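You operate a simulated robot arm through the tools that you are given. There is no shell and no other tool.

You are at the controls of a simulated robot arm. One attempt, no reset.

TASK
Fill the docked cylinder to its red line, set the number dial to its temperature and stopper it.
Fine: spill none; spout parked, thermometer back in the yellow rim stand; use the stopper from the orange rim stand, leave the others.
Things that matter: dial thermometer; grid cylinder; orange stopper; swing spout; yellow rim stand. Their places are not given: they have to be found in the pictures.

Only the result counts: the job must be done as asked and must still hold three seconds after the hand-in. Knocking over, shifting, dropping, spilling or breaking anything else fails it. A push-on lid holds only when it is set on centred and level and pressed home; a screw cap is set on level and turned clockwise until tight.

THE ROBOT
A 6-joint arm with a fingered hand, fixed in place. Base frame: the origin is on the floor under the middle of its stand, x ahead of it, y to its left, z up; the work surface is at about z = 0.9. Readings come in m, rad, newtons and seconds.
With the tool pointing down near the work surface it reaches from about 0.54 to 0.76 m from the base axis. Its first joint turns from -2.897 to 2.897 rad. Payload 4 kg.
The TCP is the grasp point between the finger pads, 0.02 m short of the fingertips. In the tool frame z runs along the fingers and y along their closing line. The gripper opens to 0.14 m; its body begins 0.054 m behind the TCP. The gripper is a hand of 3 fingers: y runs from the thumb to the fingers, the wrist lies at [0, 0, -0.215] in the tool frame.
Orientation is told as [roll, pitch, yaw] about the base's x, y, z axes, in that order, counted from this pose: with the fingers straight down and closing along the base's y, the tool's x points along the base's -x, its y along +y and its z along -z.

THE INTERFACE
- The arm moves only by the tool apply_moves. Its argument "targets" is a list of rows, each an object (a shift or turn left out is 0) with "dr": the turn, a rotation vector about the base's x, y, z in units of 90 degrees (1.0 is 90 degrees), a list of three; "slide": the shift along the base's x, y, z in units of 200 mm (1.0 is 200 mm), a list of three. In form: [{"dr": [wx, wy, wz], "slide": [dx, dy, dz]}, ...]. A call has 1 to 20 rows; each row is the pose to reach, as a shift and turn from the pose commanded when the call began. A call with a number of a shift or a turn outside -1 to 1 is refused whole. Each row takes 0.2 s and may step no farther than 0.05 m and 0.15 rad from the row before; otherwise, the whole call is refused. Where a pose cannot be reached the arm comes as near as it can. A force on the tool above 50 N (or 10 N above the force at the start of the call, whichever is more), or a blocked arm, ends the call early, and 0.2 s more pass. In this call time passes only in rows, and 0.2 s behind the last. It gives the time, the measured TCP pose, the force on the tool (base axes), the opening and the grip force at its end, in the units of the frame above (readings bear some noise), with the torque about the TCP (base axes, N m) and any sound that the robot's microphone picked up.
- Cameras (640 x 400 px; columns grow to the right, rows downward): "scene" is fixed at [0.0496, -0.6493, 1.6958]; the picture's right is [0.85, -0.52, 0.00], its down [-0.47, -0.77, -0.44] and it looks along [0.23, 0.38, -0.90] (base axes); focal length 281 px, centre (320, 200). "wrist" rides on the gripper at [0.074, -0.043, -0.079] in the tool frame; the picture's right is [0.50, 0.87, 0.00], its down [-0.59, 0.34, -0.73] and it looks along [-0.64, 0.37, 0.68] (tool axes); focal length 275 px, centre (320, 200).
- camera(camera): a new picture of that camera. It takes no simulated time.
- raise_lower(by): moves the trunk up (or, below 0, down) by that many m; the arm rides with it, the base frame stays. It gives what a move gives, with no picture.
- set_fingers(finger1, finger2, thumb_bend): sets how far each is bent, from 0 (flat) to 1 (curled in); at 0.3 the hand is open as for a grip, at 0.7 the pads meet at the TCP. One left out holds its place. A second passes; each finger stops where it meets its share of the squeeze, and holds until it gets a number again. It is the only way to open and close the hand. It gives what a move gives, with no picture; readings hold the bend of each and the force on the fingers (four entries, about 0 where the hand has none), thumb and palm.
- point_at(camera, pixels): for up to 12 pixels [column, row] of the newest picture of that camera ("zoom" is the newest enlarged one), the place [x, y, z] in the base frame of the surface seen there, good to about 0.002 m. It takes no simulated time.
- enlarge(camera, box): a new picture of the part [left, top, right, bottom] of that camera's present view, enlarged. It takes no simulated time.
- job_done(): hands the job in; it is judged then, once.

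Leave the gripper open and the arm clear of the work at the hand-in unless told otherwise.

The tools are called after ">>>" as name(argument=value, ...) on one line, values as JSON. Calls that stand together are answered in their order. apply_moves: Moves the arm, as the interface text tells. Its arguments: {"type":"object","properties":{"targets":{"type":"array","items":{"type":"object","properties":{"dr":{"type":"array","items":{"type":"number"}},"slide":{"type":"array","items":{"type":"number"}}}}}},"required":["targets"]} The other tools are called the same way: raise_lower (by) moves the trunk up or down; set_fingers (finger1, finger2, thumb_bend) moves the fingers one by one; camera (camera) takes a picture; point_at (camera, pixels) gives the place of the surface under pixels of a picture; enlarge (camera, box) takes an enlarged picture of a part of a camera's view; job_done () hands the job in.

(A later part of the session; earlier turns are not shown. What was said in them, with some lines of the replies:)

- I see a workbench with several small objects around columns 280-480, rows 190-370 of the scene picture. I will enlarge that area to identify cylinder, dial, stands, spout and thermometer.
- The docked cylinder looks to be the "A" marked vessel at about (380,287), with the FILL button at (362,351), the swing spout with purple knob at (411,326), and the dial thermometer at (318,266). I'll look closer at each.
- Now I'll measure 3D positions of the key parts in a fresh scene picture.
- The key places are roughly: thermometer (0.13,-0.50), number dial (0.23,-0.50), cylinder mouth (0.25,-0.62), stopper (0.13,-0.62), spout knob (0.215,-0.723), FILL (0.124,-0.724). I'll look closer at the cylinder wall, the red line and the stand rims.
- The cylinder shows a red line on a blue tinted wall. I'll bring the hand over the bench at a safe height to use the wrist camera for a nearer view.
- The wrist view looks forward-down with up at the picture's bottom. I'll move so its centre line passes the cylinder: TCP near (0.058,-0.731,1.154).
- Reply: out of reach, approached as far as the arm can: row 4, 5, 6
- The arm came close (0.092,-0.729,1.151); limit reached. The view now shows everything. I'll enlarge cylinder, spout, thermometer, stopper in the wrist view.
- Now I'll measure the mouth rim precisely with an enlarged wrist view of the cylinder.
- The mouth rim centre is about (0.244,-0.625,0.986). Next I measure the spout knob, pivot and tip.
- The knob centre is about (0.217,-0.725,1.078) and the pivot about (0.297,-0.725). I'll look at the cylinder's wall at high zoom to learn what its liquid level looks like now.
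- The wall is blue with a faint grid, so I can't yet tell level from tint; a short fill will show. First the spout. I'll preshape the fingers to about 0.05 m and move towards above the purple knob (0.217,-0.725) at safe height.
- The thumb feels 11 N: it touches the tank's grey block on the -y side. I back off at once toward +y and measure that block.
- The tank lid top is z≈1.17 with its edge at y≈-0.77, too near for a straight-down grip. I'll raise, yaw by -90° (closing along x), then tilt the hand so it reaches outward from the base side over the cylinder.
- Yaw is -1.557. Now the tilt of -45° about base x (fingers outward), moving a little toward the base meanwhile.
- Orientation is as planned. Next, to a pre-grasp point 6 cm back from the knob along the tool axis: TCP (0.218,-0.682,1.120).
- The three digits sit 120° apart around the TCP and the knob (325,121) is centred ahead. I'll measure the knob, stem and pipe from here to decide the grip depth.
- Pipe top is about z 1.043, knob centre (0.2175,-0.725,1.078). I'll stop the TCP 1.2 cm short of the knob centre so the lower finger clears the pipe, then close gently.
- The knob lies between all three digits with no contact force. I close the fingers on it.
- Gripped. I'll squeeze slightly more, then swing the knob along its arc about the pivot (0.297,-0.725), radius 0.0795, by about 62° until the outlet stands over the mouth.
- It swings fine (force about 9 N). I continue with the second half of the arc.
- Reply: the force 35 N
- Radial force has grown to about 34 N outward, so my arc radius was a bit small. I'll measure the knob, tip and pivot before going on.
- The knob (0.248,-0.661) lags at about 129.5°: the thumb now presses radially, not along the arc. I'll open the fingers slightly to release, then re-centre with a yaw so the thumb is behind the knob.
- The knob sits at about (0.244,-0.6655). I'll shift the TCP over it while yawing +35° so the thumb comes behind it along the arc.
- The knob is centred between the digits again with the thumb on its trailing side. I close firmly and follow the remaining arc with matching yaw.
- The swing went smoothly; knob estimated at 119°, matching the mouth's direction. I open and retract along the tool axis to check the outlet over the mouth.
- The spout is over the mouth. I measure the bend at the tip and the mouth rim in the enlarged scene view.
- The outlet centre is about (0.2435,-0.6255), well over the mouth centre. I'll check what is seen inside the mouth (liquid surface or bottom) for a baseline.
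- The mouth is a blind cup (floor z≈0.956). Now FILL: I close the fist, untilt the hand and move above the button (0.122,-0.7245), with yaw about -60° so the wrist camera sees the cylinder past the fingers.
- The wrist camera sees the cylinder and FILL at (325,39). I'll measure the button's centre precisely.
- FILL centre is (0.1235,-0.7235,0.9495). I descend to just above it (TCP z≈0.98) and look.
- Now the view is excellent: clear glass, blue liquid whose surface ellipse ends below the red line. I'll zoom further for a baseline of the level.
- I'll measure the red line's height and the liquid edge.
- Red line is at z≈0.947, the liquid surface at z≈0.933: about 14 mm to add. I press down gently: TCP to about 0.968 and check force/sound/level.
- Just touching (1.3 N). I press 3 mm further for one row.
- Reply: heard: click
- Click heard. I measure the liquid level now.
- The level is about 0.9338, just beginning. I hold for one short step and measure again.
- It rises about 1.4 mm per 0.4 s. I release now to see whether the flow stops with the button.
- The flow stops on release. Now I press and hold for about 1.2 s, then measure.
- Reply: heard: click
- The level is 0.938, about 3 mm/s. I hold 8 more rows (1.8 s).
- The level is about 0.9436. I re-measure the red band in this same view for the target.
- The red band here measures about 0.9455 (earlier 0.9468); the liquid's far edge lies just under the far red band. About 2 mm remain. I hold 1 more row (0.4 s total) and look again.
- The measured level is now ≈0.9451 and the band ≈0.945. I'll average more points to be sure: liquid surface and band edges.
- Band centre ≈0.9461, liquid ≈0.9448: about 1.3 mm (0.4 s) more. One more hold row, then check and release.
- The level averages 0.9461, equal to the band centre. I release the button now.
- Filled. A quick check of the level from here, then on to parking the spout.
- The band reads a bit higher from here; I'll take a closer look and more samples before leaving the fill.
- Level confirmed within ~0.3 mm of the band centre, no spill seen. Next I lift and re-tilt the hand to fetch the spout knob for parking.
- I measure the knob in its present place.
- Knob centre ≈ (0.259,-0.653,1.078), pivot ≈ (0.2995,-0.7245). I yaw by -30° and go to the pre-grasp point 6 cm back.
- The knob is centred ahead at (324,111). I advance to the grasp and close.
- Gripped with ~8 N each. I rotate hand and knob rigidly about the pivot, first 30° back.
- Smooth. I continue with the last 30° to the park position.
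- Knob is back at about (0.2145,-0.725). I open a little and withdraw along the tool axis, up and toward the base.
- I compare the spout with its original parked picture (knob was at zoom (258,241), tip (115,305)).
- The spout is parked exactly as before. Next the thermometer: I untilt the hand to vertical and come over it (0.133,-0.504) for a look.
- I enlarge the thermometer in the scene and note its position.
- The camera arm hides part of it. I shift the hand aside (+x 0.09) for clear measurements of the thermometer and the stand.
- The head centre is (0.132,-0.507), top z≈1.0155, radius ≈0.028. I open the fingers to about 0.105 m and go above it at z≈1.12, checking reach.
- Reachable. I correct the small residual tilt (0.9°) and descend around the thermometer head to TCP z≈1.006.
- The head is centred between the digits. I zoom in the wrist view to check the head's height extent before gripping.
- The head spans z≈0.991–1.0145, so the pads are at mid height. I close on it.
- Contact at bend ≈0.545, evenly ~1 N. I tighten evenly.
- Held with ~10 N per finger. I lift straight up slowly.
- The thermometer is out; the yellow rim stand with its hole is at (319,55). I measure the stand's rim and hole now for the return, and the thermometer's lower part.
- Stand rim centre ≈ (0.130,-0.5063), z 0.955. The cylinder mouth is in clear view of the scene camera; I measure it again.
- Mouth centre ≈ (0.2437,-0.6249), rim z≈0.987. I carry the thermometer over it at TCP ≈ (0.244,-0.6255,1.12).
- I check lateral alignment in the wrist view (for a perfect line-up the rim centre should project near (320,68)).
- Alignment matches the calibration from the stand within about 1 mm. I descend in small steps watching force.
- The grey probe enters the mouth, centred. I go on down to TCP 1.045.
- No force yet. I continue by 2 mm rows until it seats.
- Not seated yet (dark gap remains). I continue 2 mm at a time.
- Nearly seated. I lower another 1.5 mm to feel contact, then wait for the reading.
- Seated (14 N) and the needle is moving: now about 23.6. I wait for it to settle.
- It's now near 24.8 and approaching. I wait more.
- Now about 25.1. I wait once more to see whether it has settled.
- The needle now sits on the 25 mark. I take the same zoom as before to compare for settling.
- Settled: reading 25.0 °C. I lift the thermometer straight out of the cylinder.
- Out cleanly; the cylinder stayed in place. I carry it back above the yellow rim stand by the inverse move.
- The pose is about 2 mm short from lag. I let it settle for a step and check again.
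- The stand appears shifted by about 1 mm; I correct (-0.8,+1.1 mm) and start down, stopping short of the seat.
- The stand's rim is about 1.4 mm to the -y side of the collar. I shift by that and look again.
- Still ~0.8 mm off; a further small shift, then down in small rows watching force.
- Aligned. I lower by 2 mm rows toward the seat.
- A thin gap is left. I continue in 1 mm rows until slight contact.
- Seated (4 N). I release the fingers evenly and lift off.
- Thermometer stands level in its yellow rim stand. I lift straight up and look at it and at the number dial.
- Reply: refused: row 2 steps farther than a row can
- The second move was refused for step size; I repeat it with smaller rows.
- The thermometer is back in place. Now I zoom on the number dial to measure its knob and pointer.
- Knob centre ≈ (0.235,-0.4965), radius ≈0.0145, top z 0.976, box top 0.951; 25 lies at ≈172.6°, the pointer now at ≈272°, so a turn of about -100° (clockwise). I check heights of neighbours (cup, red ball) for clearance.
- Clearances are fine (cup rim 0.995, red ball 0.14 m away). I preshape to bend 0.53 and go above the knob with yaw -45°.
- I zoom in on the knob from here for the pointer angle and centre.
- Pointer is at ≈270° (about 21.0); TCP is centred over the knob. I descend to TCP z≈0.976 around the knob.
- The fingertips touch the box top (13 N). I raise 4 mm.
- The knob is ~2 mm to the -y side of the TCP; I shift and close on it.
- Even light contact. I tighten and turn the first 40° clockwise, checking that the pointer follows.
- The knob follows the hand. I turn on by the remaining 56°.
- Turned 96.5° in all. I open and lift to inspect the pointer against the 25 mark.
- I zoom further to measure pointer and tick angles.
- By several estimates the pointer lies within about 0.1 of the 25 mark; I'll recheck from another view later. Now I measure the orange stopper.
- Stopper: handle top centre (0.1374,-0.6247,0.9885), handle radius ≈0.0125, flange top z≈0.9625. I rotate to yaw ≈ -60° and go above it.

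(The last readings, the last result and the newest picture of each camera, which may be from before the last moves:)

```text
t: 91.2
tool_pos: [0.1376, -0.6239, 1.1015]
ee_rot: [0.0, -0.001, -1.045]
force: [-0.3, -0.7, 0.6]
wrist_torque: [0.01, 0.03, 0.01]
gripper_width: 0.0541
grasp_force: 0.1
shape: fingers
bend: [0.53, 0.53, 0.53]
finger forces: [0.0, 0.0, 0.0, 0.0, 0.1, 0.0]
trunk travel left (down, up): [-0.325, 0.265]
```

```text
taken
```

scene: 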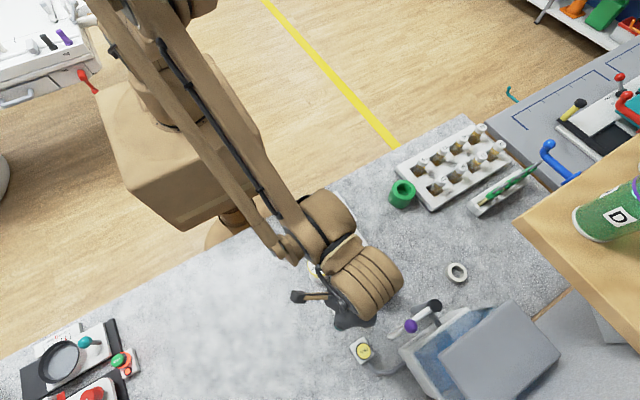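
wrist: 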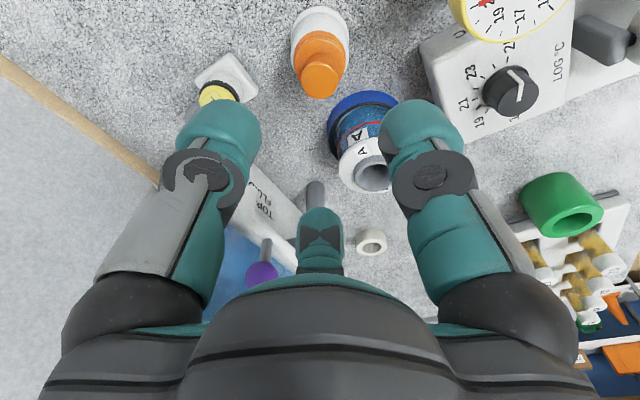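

The dial is visible at (512,88) in this view; I zoom to double-check its pointer.

>>> enlarge(camera="wrist", box=[450, 30, 580, 150])

>>> enlarge(camera="wrist", box=[480, 55, 545, 120])

```text
3.33 times, centred on (515, 90) of wrist
```

zoom: 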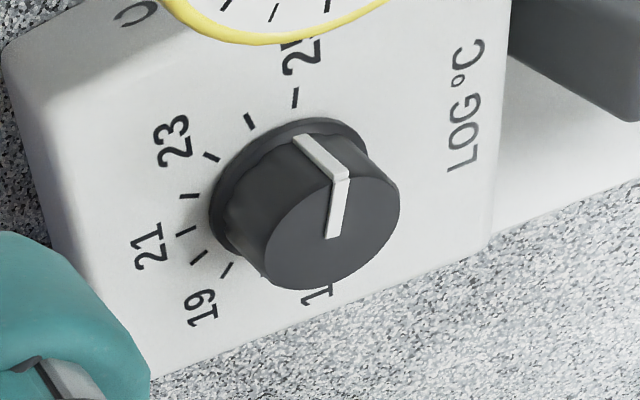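

```text
6.15 times, centred on (512, 88) of wrist
```

zoom: 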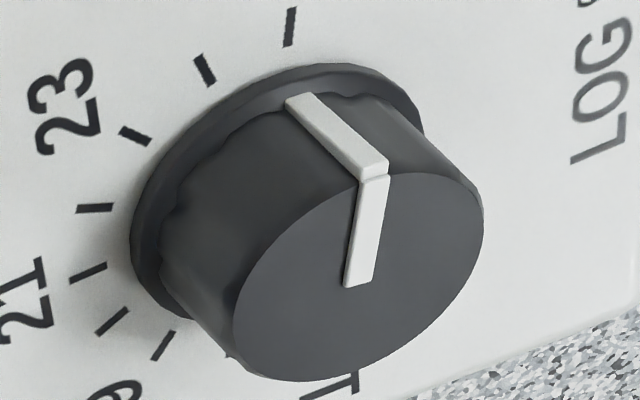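

I measure pointer and ticks from this second viewpoint.

>>> point_at(camera="zoom", pixels=[[358, 275], [361, 255], [365, 235], [368, 215], [371, 195], [374, 180], [373, 168], [345, 140], [320, 115], [300, 103], [290, 27], [204, 70]])

>>> point_at(camera="zoom", pixels=[[290, 20], [291, 35], [240, 340], [300, 372], [450, 330], [480, 230], [440, 180], [330, 195], [260, 260], [235, 310], [135, 135], [95, 208]])

```text
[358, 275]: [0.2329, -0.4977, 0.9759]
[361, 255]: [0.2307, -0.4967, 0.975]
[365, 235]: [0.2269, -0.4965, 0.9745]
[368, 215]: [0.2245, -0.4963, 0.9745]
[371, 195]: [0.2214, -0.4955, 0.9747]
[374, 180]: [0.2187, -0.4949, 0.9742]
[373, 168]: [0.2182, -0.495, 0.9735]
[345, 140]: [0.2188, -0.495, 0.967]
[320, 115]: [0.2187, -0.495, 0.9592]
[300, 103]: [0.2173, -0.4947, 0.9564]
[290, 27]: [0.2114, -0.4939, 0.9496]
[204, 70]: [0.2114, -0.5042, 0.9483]
```

```text
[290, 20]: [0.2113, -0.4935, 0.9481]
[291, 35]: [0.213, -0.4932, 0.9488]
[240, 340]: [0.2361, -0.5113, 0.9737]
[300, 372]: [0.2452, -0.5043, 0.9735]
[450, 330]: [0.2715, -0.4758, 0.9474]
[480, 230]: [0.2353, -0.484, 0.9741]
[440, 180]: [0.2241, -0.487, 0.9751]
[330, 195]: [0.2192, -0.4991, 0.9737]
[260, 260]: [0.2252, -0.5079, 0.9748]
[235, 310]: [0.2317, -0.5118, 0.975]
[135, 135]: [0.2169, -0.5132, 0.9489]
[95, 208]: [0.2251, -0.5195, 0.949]
```

The pointer's line passes within 0.3 mm of the 25 tick, so the dial is set to 25. Now I descend on the stopper handle to TCP z≈0.990.

>>> apply_moves(targets=[{"slide": [0, -0.004, -0.18]}, {"slide": [0, -0.004, -0.36]}, {"slide": [0, -0.004, -0.5]}, {"slide": [0, -0.004, -0.5575]}])

>>> camera(camera="wrist")

>>> enlarge(camera="wrist", box=[220, 60, 420, 240])

```text
t: 92.2
tool_pos: [0.1361, -0.6239, 0.9904]
ee_rot: [0.0, -0.001, -1.049]
force: [-0.8, -0.4, 0.2]
wrist_torque: [-0.03, -0.02, -0.02]
gripper_width: 0.0539
grasp_force: 0.1
shape: fingers
bend: [0.53, 0.53, 0.53]
finger forces: [0.0, 0.0, 0.0, 0.1, 0.0, 0.1]
trunk travel left (down, up): [-0.325, 0.265]
```

```text
taken
```

wrist: 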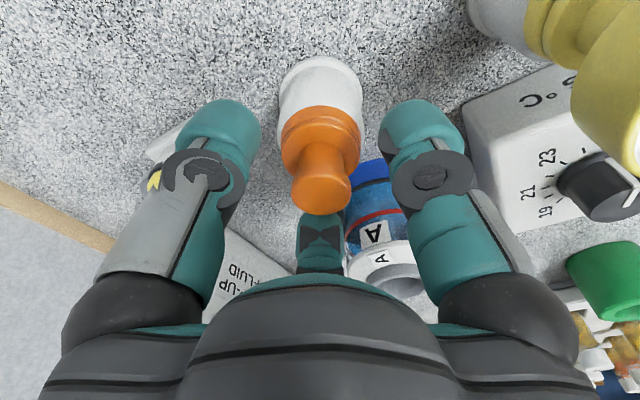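

```text
2.22 times, centred on (320, 150) of wrist
```

zoom: 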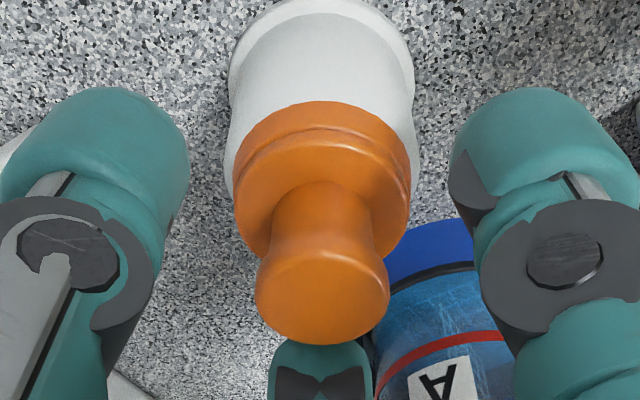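

The handle has a waist, centred between the digits. I close in two steps.

>>> set_fingers(finger1=0.62, finger2=0.62, thumb_bend=0.62)

>>> set_fingers(finger1=0.7, finger2=0.7, thumb_bend=0.7)

>>> camera(camera="wrist")

```text
t: 93.2
tool_pos: [0.136, -0.625, 0.9892]
ee_rot: [0.001, -0.001, -1.049]
force: [0.0, -0.8, 0.0]
wrist_torque: [0.02, -0.03, 0.0]
gripper_width: 0.0259
grasp_force: 0.1
shape: fingers
bend: [0.62, 0.62, 0.62]
finger forces: [0.1, 0.1, 0.0, 0.1, 0.0, 0.0]
trunk travel left (down, up): [-0.325, 0.265]
```

```text
t: 94.2
tool_pos: [0.1358, -0.6248, 0.9906]
ee_rot: [0.001, 0.001, -1.05]
force: [-0.2, 0.0, 0.2]
wrist_torque: [0.02, 0.03, 0.0]
gripper_width: 0.0184
grasp_force: 13.2
shape: fingers
bend: [0.65, 0.65, 0.65]
finger forces: [7.7, 8.1, 0.0, 0.1, 10.0, 0.0]
trunk travel left (down, up): [-0.325, 0.265]
```

```text
taken
```

wrist: 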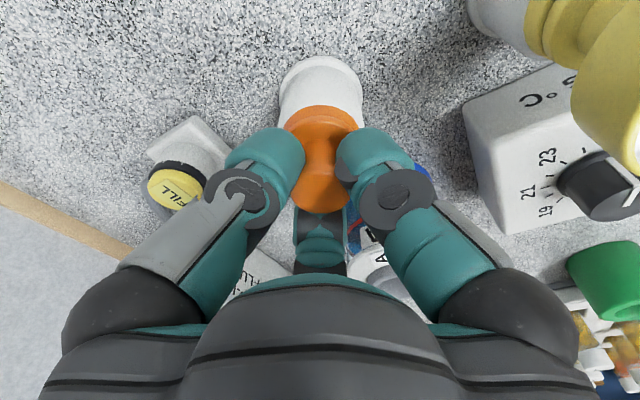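

Evenly gripped (8–10 N each). I lift the stopper straight up.

>>> apply_moves(targets=[{"slide": [0, 0, 0.05]}, {"slide": [0, 0, 0.15]}, {"slide": [0, 0, 0.32]}, {"slide": [0, 0, 0.55]}])

>>> camera(camera="wrist")

>>> enlarge(camera="wrist", box=[260, 20, 380, 140])

```text
t: 95.2
tool_pos: [0.1385, -0.6244, 1.103]
ee_rot: [0.0, 0.002, -1.049]
force: [0.5, -0.4, -0.8]
wrist_torque: [0.03, 0.0, -0.01]
gripper_width: 0.0183
grasp_force: 12.9
shape: fingers
bend: [0.65, 0.65, 0.66]
finger forces: [7.7, 8.0, 0.1, 0.0, 10.0, 0.1]
trunk travel left (down, up): [-0.325, 0.265]
```

```text
taken
```

wrist: 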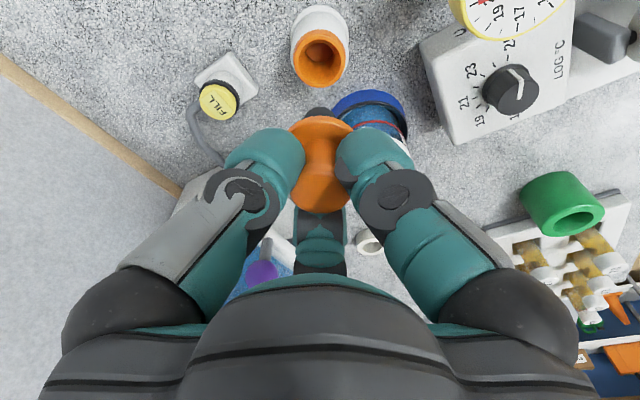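

```text
3.33 times, centred on (320, 80) of wrist
```

zoom: 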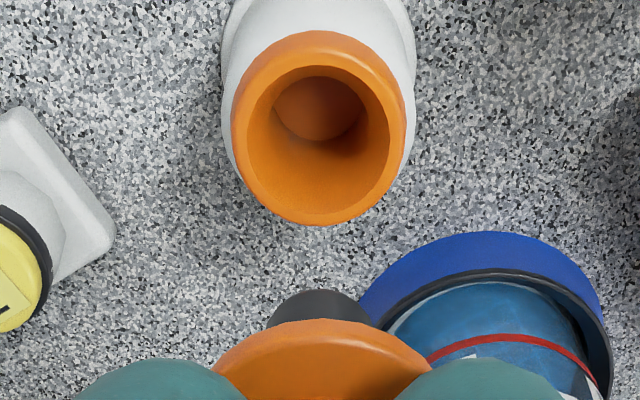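

The stopper is out; the orange rim stand's hole is seen at (319,62). I measure the stand's centre for the relative move.

>>> point_at(camera="zoom", pixels=[[240, 140], [398, 140], [320, 55], [320, 218], [262, 80], [380, 80], [262, 200], [380, 200]])

>>> enlarge(camera="scene", box=[328, 292, 360, 324])

```text
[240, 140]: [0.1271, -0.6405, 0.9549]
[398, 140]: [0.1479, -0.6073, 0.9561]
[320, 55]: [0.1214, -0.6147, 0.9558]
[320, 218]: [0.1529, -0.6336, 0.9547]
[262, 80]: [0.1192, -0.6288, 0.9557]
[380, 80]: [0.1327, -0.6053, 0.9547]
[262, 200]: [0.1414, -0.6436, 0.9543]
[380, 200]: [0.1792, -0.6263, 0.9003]
```

```text
12.50 times, centred on (344, 308) of scene
```

zoom: 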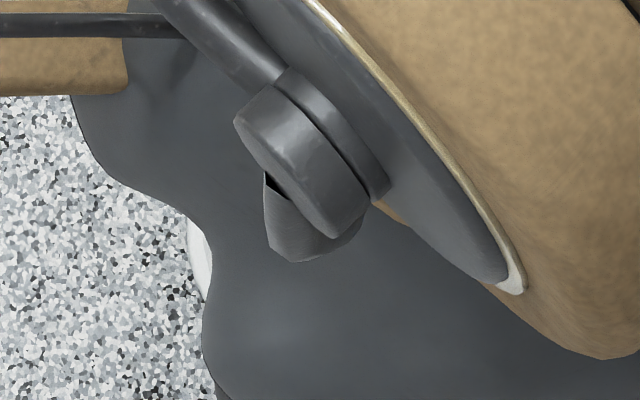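

Stand centre ≈ (0.1372,-0.6241); mouth is (+0.1067,-0.0005) from it. I move over with TCP raised so the rim distance equals the present one, to compare pictures directly.

>>> apply_moves(targets=[{"slide": [0.1, 0, 0.1575]}, {"slide": [0.25, -0.001, 0.1575]}, {"slide": [0.4, -0.0025, 0.1575]}, {"slide": [0.5335, -0.0025, 0.1575]}, {"slide": [0.5335, -0.0025, 0.1575]}, {"slide": [0.5335, -0.0025, 0.1575]}])

>>> enlarge(camera="wrist", box=[260, 20, 380, 140])

>>> camera(camera="wrist")

```text
t: 96.6
tool_pos: [0.2451, -0.625, 1.1313]
ee_rot: [0.001, -0.001, -1.051]
force: [0.1, -0.1, 0.2]
wrist_torque: [0.03, 0.0, 0.0]
gripper_width: 0.0184
grasp_force: 13.4
shape: fingers
bend: [0.65, 0.65, 0.66]
finger forces: [7.5, 8.0, 0.0, 0.0, 10.2, 0.1]
trunk travel left (down, up): [-0.325, 0.265]
```

```text
3.33 times, centred on (320, 80) of wrist
```

zoom: 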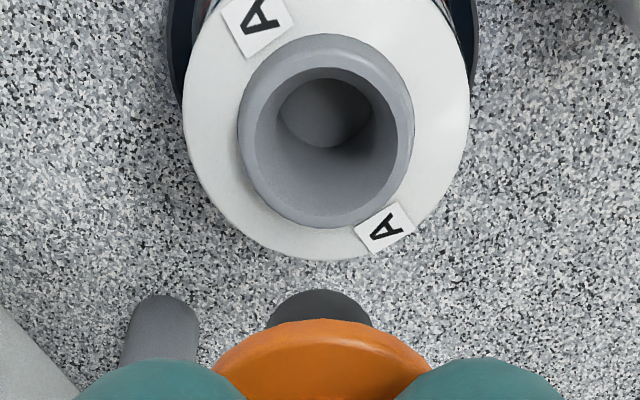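

```text
taken
```

wrist: 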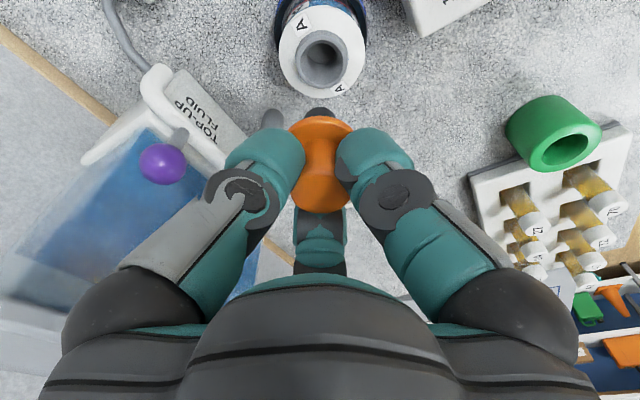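

The mouth appears about 1–1.8 mm to the right (+y/+x) of the stopper's axis. I shift (+0.6,+1.0 mm) and descend partway for a closer comparison.

>>> apply_moves(targets=[{"slide": [0.003, 0.005, -0.1]}, {"slide": [0.003, 0.005, -0.2]}, {"slide": [0.003, 0.005, -0.27]}, {"slide": [0.003, 0.005, -0.27]}])

>>> enlarge(camera="wrist", box=[250, 40, 390, 180])

```text
t: 97.6
tool_pos: [0.2453, -0.6247, 1.0784]
ee_rot: [-0.001, 0.0, -1.049]
force: [0.3, 0.6, -0.2]
wrist_torque: [-0.02, 0.0, -0.02]
gripper_width: 0.0182
grasp_force: 12.7
shape: fingers
bend: [0.65, 0.65, 0.66]
finger forces: [7.7, 8.1, 0.0, 0.1, 10.2, 0.1]
trunk travel left (down, up): [-0.325, 0.265]
```

```text
2.86 times, centred on (320, 110) of wrist
```

zoom: 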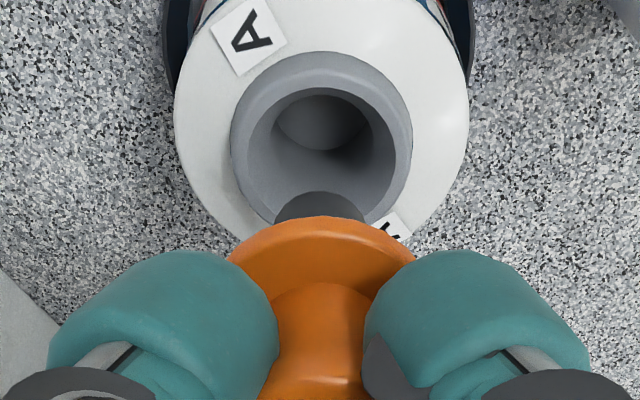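

Laterally aligned now. For fore-aft I compare measured centres of flange and mouth rim in the same picture.

>>> point_at(camera="zoom", pixels=[[320, 222], [250, 245], [395, 245], [285, 228], [360, 228], [320, 300], [290, 205], [320, 200], [350, 205]])

>>> point_at(camera="zoom", pixels=[[240, 150], [403, 150], [320, 75], [265, 95], [378, 95], [250, 195], [395, 195], [255, 110], [388, 110]])

```text
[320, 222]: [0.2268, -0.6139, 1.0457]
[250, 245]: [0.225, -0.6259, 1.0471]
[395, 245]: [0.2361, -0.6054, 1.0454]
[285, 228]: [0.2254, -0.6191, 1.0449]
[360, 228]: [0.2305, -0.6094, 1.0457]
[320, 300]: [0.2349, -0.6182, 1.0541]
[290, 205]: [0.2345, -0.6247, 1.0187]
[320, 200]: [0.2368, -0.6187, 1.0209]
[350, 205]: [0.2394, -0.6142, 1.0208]
```

```text
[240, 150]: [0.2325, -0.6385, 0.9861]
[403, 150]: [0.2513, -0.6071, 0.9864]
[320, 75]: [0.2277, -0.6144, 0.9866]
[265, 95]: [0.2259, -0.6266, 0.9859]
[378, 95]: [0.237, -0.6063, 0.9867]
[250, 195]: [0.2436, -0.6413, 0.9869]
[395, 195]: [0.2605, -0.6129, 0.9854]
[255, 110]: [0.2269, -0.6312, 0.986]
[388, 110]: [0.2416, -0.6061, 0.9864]
```

Flange and mouth centres agree within about 0.6 mm. I descend until the plug is just at the rim (TCP ≈1.046), checking force.

>>> apply_moves(targets=[{"slide": [0, 0, -0.08]}, {"slide": [0, 0, -0.14]}, {"slide": [0, 0, -0.165]}, {"slide": [0, 0, -0.165]}])

>>> enlarge(camera="wrist", box=[250, 50, 390, 190])

```text
t: 98.6
tool_pos: [0.2441, -0.625, 1.0435]
ee_rot: [0.0, 0.0, -1.05]
force: [0.1, -0.5, -0.1]
wrist_torque: [0.0, -0.05, 0.0]
gripper_width: 0.0181
grasp_force: 12.4
shape: fingers
bend: [0.65, 0.65, 0.66]
finger forces: [7.6, 8.1, 0.1, 0.0, 10.1, 0.1]
trunk travel left (down, up): [-0.325, 0.265]
```

```text
2.86 times, centred on (320, 120) of wrist
```

zoom: 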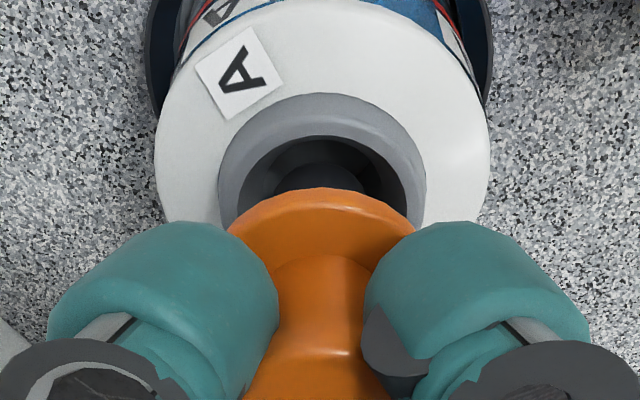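

The plug is entering centrally with no force. I go down in 3 mm rows.

>>> apply_moves(targets=[{"slide": [0, 0, -0.015]}, {"slide": [0, 0, -0.03]}, {"slide": [0, 0, -0.045]}])

>>> enlarge(camera="wrist", box=[250, 60, 390, 200])

```text
t: 99.4
tool_pos: [0.2448, -0.6246, 1.037]
ee_rot: [0.0, 0.001, -1.05]
force: [-0.3, -0.4, -0.6]
wrist_torque: [0.01, 0.01, 0.02]
gripper_width: 0.0182
grasp_force: 13.2
shape: fingers
bend: [0.65, 0.65, 0.66]
finger forces: [7.6, 8.1, 0.0, 0.0, 10.2, 0.0]
trunk travel left (down, up): [-0.325, 0.265]
```

```text
2.86 times, centred on (320, 130) of wrist
```

zoom: 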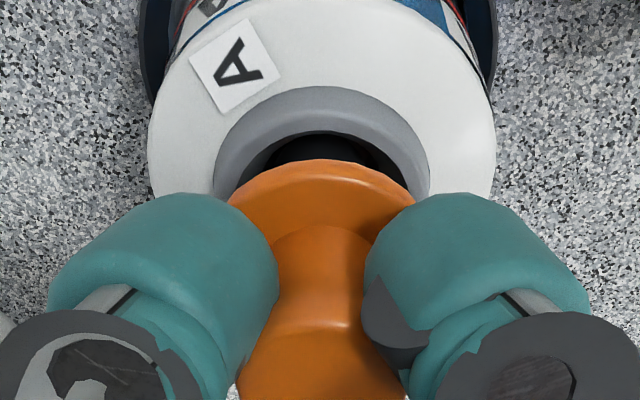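

Still free. Continuing down.

>>> apply_moves(targets=[{"slide": [0, 0, -0.0125]}, {"slide": [0, 0, -0.025]}, {"slide": [0, 0, -0.0375]}])

>>> enlarge(camera="wrist", box=[250, 60, 390, 200])

```text
t: 100.2
tool_pos: [0.244, -0.6242, 1.0274]
ee_rot: [-0.002, 0.001, -1.049]
force: [0.3, -0.5, -0.9]
wrist_torque: [0.0, 0.0, -0.01]
gripper_width: 0.018
grasp_force: 12.6
shape: fingers
bend: [0.65, 0.65, 0.66]
finger forces: [7.7, 8.1, 0.0, 0.0, 10.1, 0.0]
trunk travel left (down, up): [-0.325, 0.265]
```

```text
2.86 times, centred on (320, 130) of wrist
```

zoom: 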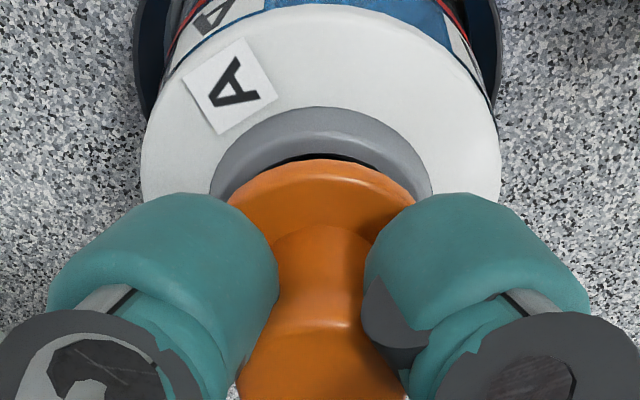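

A small gap remains. I go on by 1.5 mm rows until contact.

>>> apply_moves(targets=[{"slide": [0, 0, -0.008]}, {"slide": [0, 0, -0.016]}, {"slide": [0, 0, -0.024]}])

>>> enlarge(camera="wrist", box=[250, 60, 390, 200])

```text
t: 101.0
tool_pos: [0.2445, -0.6225, 1.0241]
ee_rot: [0.002, 0.001, -1.049]
force: [0.9, -0.2, -0.7]
wrist_torque: [-0.01, 0.04, 0.02]
gripper_width: 0.0181
grasp_force: 12.7
shape: fingers
bend: [0.65, 0.65, 0.66]
finger forces: [7.6, 8.2, 0.1, 0.1, 10.1, 0.0]
trunk travel left (down, up): [-0.325, 0.265]
```

```text
2.86 times, centred on (320, 130) of wrist
```

zoom: 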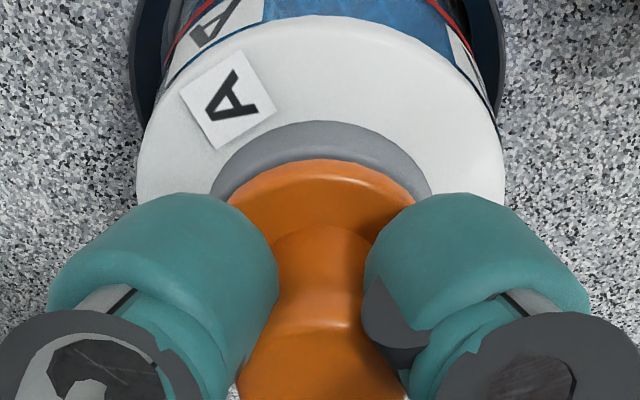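

Almost seated. 1 mm rows now, watching the force rise.

>>> apply_moves(targets=[{"slide": [0, 0, -0.005]}, {"slide": [0, 0, -0.01]}, {"slide": [0, 0, -0.015]}])

>>> enlarge(camera="wrist", box=[250, 60, 390, 200])

```text
t: 101.8
tool_pos: [0.2442, -0.6237, 1.0212]
ee_rot: [0.001, 0.001, -1.05]
force: [0.4, -0.1, -0.8]
wrist_torque: [-0.02, -0.01, 0.02]
gripper_width: 0.018
grasp_force: 13.0
shape: fingers
bend: [0.65, 0.65, 0.66]
finger forces: [7.6, 8.1, 0.0, 0.1, 10.1, 0.0]
trunk travel left (down, up): [-0.325, 0.265]
```

```text
2.86 times, centred on (320, 130) of wrist
```

zoom: 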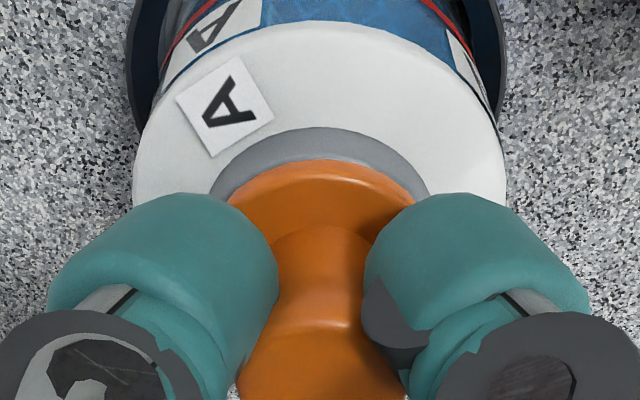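

Still no reaction. Another 3 mm in 1 mm rows.

>>> apply_moves(targets=[{"slide": [0, 0, -0.005]}, {"slide": [0, 0, -0.01]}])

>>> enlarge(camera="wrist", box=[250, 60, 390, 200])

```text
t: 102.4
tool_pos: [0.2441, -0.6232, 1.02]
ee_rot: [0.001, 0.0, -1.049]
force: [0.3, -1.1, 11.8]
wrist_torque: [-0.05, 0.0, 0.03]
gripper_width: 0.0178
grasp_force: 16.1
shape: fingers
bend: [0.65, 0.65, 0.66]
finger forces: [9.1, 10.3, 0.1, 0.0, 11.8, 0.0]
trunk travel left (down, up): [-0.325, 0.265]
```

```text
2.86 times, centred on (320, 130) of wrist
```

zoom: 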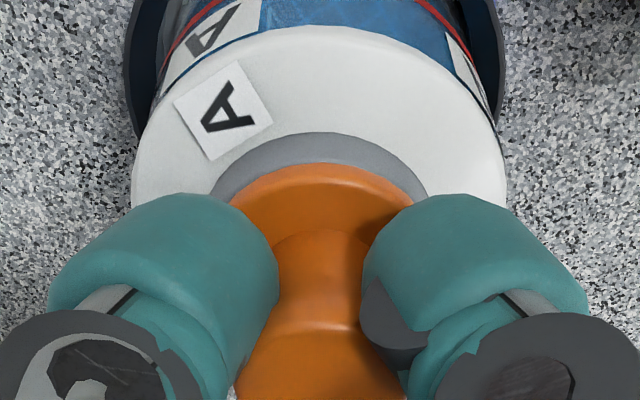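

Contact at 12 N right at the expected seat height. I press a bit more to push it home.

>>> apply_moves(targets=[{"slide": [0, 0, -0.005]}, {"slide": [0, 0, -0.01]}])

>>> enlarge(camera="wrist", box=[250, 60, 390, 200])

```text
t: 103.0
tool_pos: [0.2436, -0.6237, 1.0192]
ee_rot: [-0.001, -0.003, -1.049]
force: [0.4, -1.3, 26.6]
wrist_torque: [-0.06, -0.02, 0.01]
gripper_width: 0.0174
grasp_force: 19.0
shape: fingers
bend: [0.65, 0.65, 0.66]
finger forces: [11.0, 13.4, 0.1, 0.0, 14.5, 0.0]
trunk travel left (down, up): [-0.325, 0.265]
```

```text
2.86 times, centred on (320, 130) of wrist
```

zoom: 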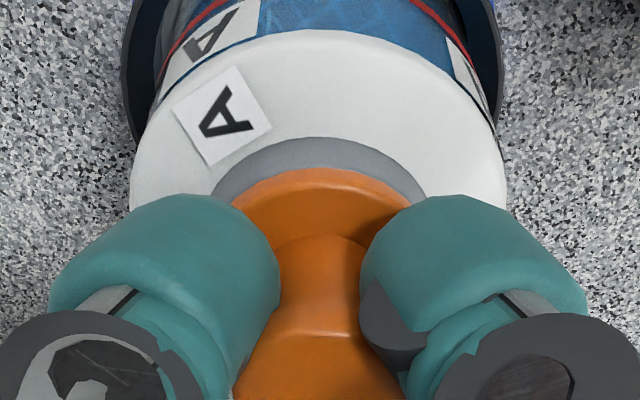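

At 27 N it sits on the rim, level. I release, lift, and then check its seat from above.

>>> set_fingers(finger1=0.53, finger2=0.53, thumb_bend=0.53)

>>> apply_moves(targets=[{"slide": [0, 0, 0.1]}, {"slide": [0, 0, 0.25]}, {"slide": [0, 0, 0.42]}])

>>> camera(camera="wrist")

>>> enlarge(camera="wrist", box=[260, 20, 380, 140])

```text
t: 104.0
tool_pos: [0.2462, -0.6238, 1.0176]
ee_rot: [0.0, 0.0, -1.048]
force: [0.2, -0.3, -0.8]
wrist_torque: [0.0, 0.01, 0.02]
gripper_width: 0.0539
grasp_force: 0.1
shape: fingers
bend: [0.53, 0.53, 0.53]
finger forces: [0.0, 0.0, 0.0, 0.0, 0.1, 0.1]
trunk travel left (down, up): [-0.325, 0.265]
```

```text
t: 104.8
tool_pos: [0.2458, -0.6249, 1.1007]
ee_rot: [0.0, 0.0, -1.049]
force: [0.4, 0.0, -0.3]
wrist_torque: [-0.04, -0.03, 0.01]
gripper_width: 0.054
grasp_force: 0.0
shape: fingers
bend: [0.53, 0.53, 0.53]
finger forces: [0.1, 0.0, 0.0, 0.0, 0.0, 0.1]
trunk travel left (down, up): [-0.325, 0.265]
```

```text
taken
```

wrist: 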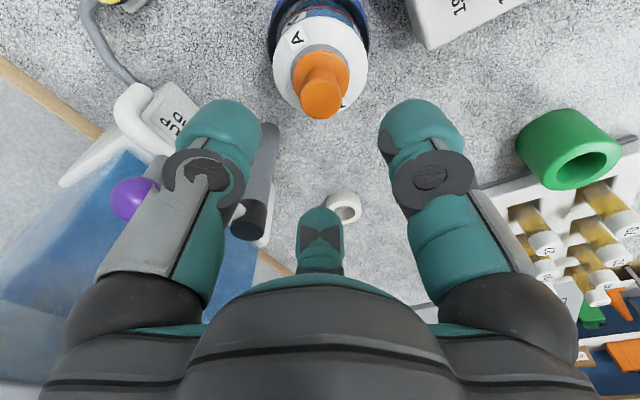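

```text
3.33 times, centred on (320, 80) of wrist
```

zoom: 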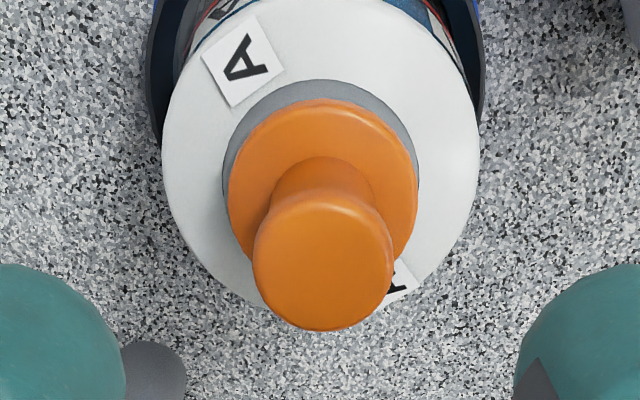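

The stopper sits on the mouth. I measure top and flange heights for level and depth.

>>> point_at(camera="zoom", pixels=[[322, 260], [268, 260], [378, 260], [322, 210], [322, 315], [320, 110], [245, 180], [405, 180], [250, 230], [400, 230], [325, 90], [235, 140]])

>>> enlarge(camera="scene", box=[362, 262, 402, 302])

```text
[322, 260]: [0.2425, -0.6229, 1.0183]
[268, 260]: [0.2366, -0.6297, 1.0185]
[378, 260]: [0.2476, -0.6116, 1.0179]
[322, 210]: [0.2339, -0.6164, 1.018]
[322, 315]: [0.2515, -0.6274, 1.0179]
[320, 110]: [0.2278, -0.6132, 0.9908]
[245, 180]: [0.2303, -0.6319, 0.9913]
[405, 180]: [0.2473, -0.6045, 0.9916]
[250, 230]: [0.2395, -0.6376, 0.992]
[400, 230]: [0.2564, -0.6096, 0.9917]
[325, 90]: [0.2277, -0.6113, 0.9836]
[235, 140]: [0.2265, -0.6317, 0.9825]
```

```text
10.00 times, centred on (382, 282) of scene
```

zoom: 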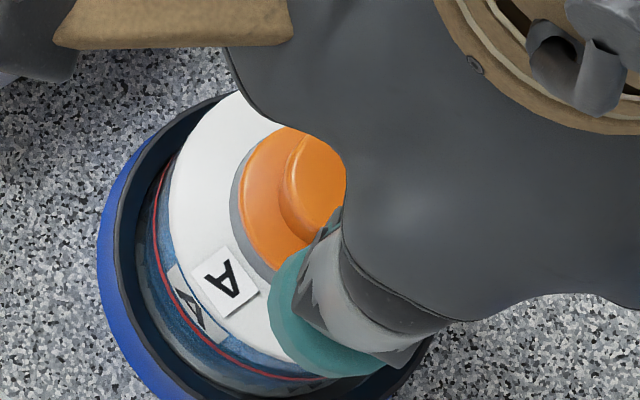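

Level (top z 1.018 all round), flange flush (about 5.5 mm above the rim, as in its stand). To be sure it's home I'll press once more on its top with the closed fist.

>>> set_fingers(finger1=0.7, finger2=0.7, thumb_bend=0.7)

>>> apply_moves(targets=[{"slide": [-0.0075, 0.005, -0.1]}, {"slide": [-0.0075, 0.005, -0.2]}, {"slide": [-0.0075, 0.005, -0.28]}])

>>> camera(camera="wrist")

```text
t: 105.8
tool_pos: [0.2446, -0.6253, 1.101]
ee_rot: [0.001, -0.001, -1.05]
force: [0.9, 0.9, 0.1]
wrist_torque: [0.03, -0.03, -0.01]
gripper_width: 0.0042
grasp_force: 0.1
shape: fingers
bend: [0.69, 0.69, 0.7]
finger forces: [0.0, 0.0, 0.0, 0.1, 0.0, 0.0]
trunk travel left (down, up): [-0.325, 0.265]
```

```text
t: 106.6
tool_pos: [0.2428, -0.6226, 1.0444]
ee_rot: [-0.001, -0.002, -1.049]
force: [0.2, -0.5, -0.8]
wrist_torque: [0.0, -0.04, 0.01]
gripper_width: 0.0044
grasp_force: 0.0
shape: fingers
bend: [0.69, 0.69, 0.7]
finger forces: [0.2, 0.0, 0.0, 0.0, 0.1, 0.0]
trunk travel left (down, up): [-0.325, 0.265]
```

```text
taken
```

wrist: 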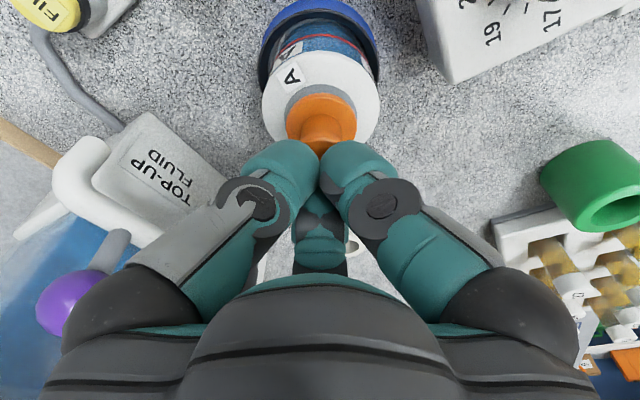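

The fist is centred above the stopper's handle. I press down in 1.5 mm rows and watch the force.

>>> apply_moves(targets=[{"slide": [0, 0, -0.01]}, {"slide": [0, 0, -0.02]}, {"slide": [0, 0, -0.0275]}])

```text
t: 107.4
tool_pos: [0.2428, -0.6227, 1.04]
ee_rot: [0.001, 0.0, -1.048]
force: [0.0, -0.3, 0.1]
wrist_torque: [0.01, 0.01, -0.01]
gripper_width: 0.0042
grasp_force: 0.1
shape: fingers
bend: [0.69, 0.69, 0.7]
finger forces: [0.0, 0.0, 0.1, 0.0, 0.1, 0.0]
trunk travel left (down, up): [-0.325, 0.265]
```

>>> apply_moves(targets=[{"slide": [0, 0, -0.005]}, {"slide": [0, 0, -0.01]}, {"slide": [0, 0, -0.015]}])

```text
t: 108.2
tool_pos: [0.242, -0.6228, 1.0372]
ee_rot: [0.001, 0.001, -1.049]
force: [1.2, -2.0, 12.3]
wrist_torque: [0.0, -0.04, 0.0]
gripper_width: 0.0038
grasp_force: 9.7
shape: fingers
bend: [0.71, 0.69, 0.7]
finger forces: [6.2, 6.9, 0.1, 0.0, 5.5, 0.0]
trunk travel left (down, up): [-0.325, 0.265]
```

12 N, evenly on all three fingertips. I press on to about 30–35 N.

>>> apply_moves(targets=[{"slide": [0, 0, -0.005]}, {"slide": [0, 0, -0.01]}])

>>> camera(camera="wrist")

```text
t: 108.8
tool_pos: [0.2433, -0.6212, 1.0378]
ee_rot: [0.0, -0.002, -1.048]
force: [1.3, -3.9, 37.5]
wrist_torque: [-0.1, -0.02, 0.03]
gripper_width: 0.0033
grasp_force: 23.7
shape: fingers
bend: [0.71, 0.71, 0.7]
finger forces: [14.5, 16.7, 0.1, 0.0, 14.9, 0.0]
trunk travel left (down, up): [-0.325, 0.265]
```

```text
taken
```

wrist: 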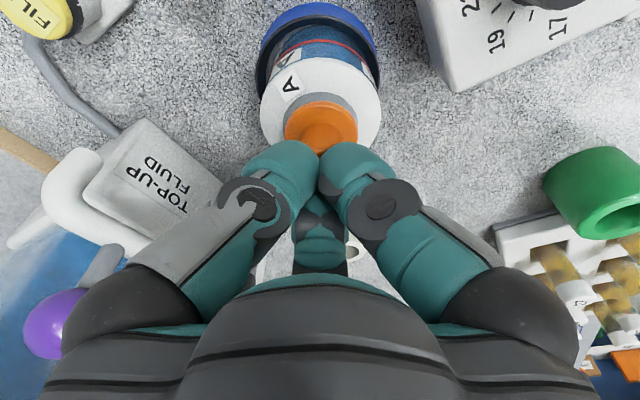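

37 N and solid: the stopper is home. I lift away, open the hand and step back for a final inspection.

>>> apply_moves(targets=[{"slide": [0, 0, 0.1]}, {"slide": [0, 0, 0.3]}, {"slide": [0, 0, 0.5]}, {"slide": [0, 0, 0.7]}, {"slide": [0, 0, 0.9]}])

>>> set_fingers(finger1=0.3, finger2=0.3, thumb_bend=0.3)

>>> apply_moves(targets=[{"slide": [0, 0.2, 0.1]}, {"slide": [0, 0.4, 0.2]}, {"slide": [0, 0.6, 0.3]}, {"slide": [0, 0.8, 0.4]}, {"slide": [0, 0.97, 0.5]}])

>>> camera(camera="scene")

>>> enlarge(camera="scene", box=[300, 230, 440, 350])

```text
t: 110.0
tool_pos: [0.243, -0.6209, 1.2163]
ee_rot: [0.0, -0.001, -1.047]
force: [0.2, 0.6, 0.3]
wrist_torque: [0.01, -0.01, -0.01]
gripper_width: 0.0041
grasp_force: 0.0
shape: fingers
bend: [0.69, 0.69, 0.7]
finger forces: [0.1, 0.0, 0.0, 0.1, 0.0, 0.1]
trunk travel left (down, up): [-0.325, 0.265]
```

```text
t: 111.0
tool_pos: [0.2441, -0.623, 1.2152]
ee_rot: [0.001, -0.001, -1.049]
force: [-0.9, -0.7, -0.1]
wrist_torque: [-0.04, 0.01, -0.05]
gripper_width: 0.1241
grasp_force: 0.0
shape: fingers
bend: [0.3, 0.3, 0.3]
finger forces: [0.1, 0.0, 0.0, 0.0, 0.1, 0.0]
trunk travel left (down, up): [-0.325, 0.265]
```

```text
t: 112.2
tool_pos: [0.2431, -0.4264, 1.3149]
ee_rot: [-0.001, 0.001, -1.048]
force: [-0.4, 0.0, 0.8]
wrist_torque: [-0.05, 0.02, 0.0]
gripper_width: 0.1241
grasp_force: 0.0
shape: fingers
bend: [0.3, 0.3, 0.3]
finger forces: [0.1, 0.1, 0.0, 0.0, 0.0, 0.0]
trunk travel left (down, up): [-0.325, 0.265]
```

```text
taken
```

scene: 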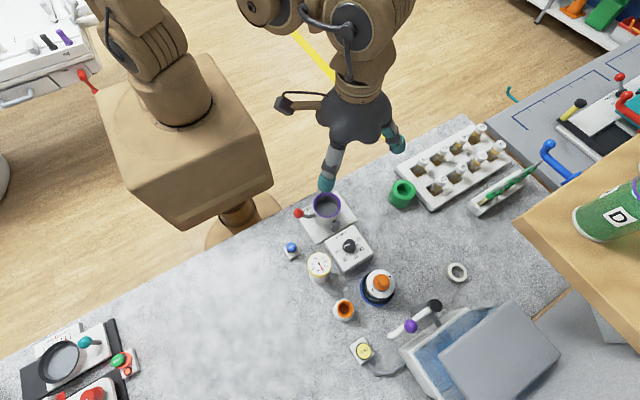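

```text
3.33 times, centred on (370, 290) of scene
```

zoom: 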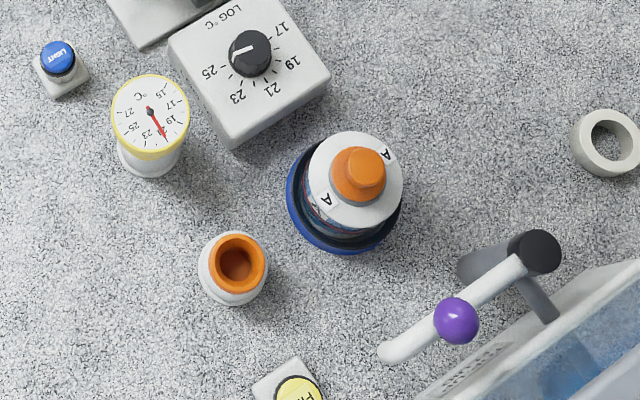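

All items look in place. I zoom for a last check of stopper seat, dial and thermometer.

>>> enlarge(camera="scene", box=[360, 262, 400, 307])

>>> enlarge(camera="scene", box=[300, 225, 370, 290])

```text
8.89 times, centred on (380, 284) of scene
```

zoom: 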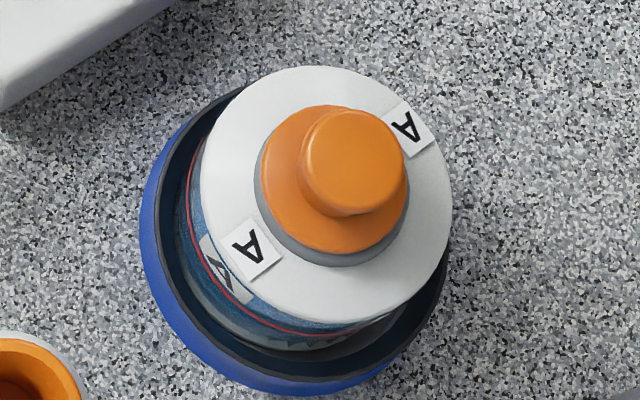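

```text
6.15 times, centred on (335, 258) of scene
```

zoom: 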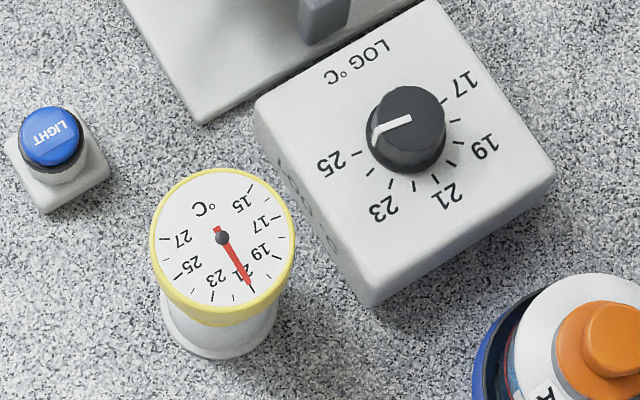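

The checks before hand-in all pass:
- **Cylinder:** filled to the red line, with the stopper centred, level and pressed home.
- **Number dial:** points at 25.
- **Thermometer:** upright in the yellow rim stand.
- **Spout:** parked.
- **Arm:** hand open and clear of the work.

I hand in the job.

>>> job_done()

```text
The job is handed in.
```

I've handed the job in, and every part of it checked out in the final pictures. I don't have the verdict yet.

- **Fill:** the liquid stands at the red line, within about 0.3 mm of its middle by measurement. I saw no spill.
- **Temperature:** the thermometer settled at 25.0 °C in the cylinder. The dial pointer is on the 25 mark.
- **Thermometer:** it is back in the yellow rim stand, seated level.
- **Spout:** it is parked where it started.
- **Stopper:** I took it from the orange rim stand and set it centred and level on the mouth. I pressed it home with about 37 N and left the other stoppers alone.

Early on, the thumb brushed the tank's lid with about 11 N. I backed off at once, and the tank showed no sign of having moved.
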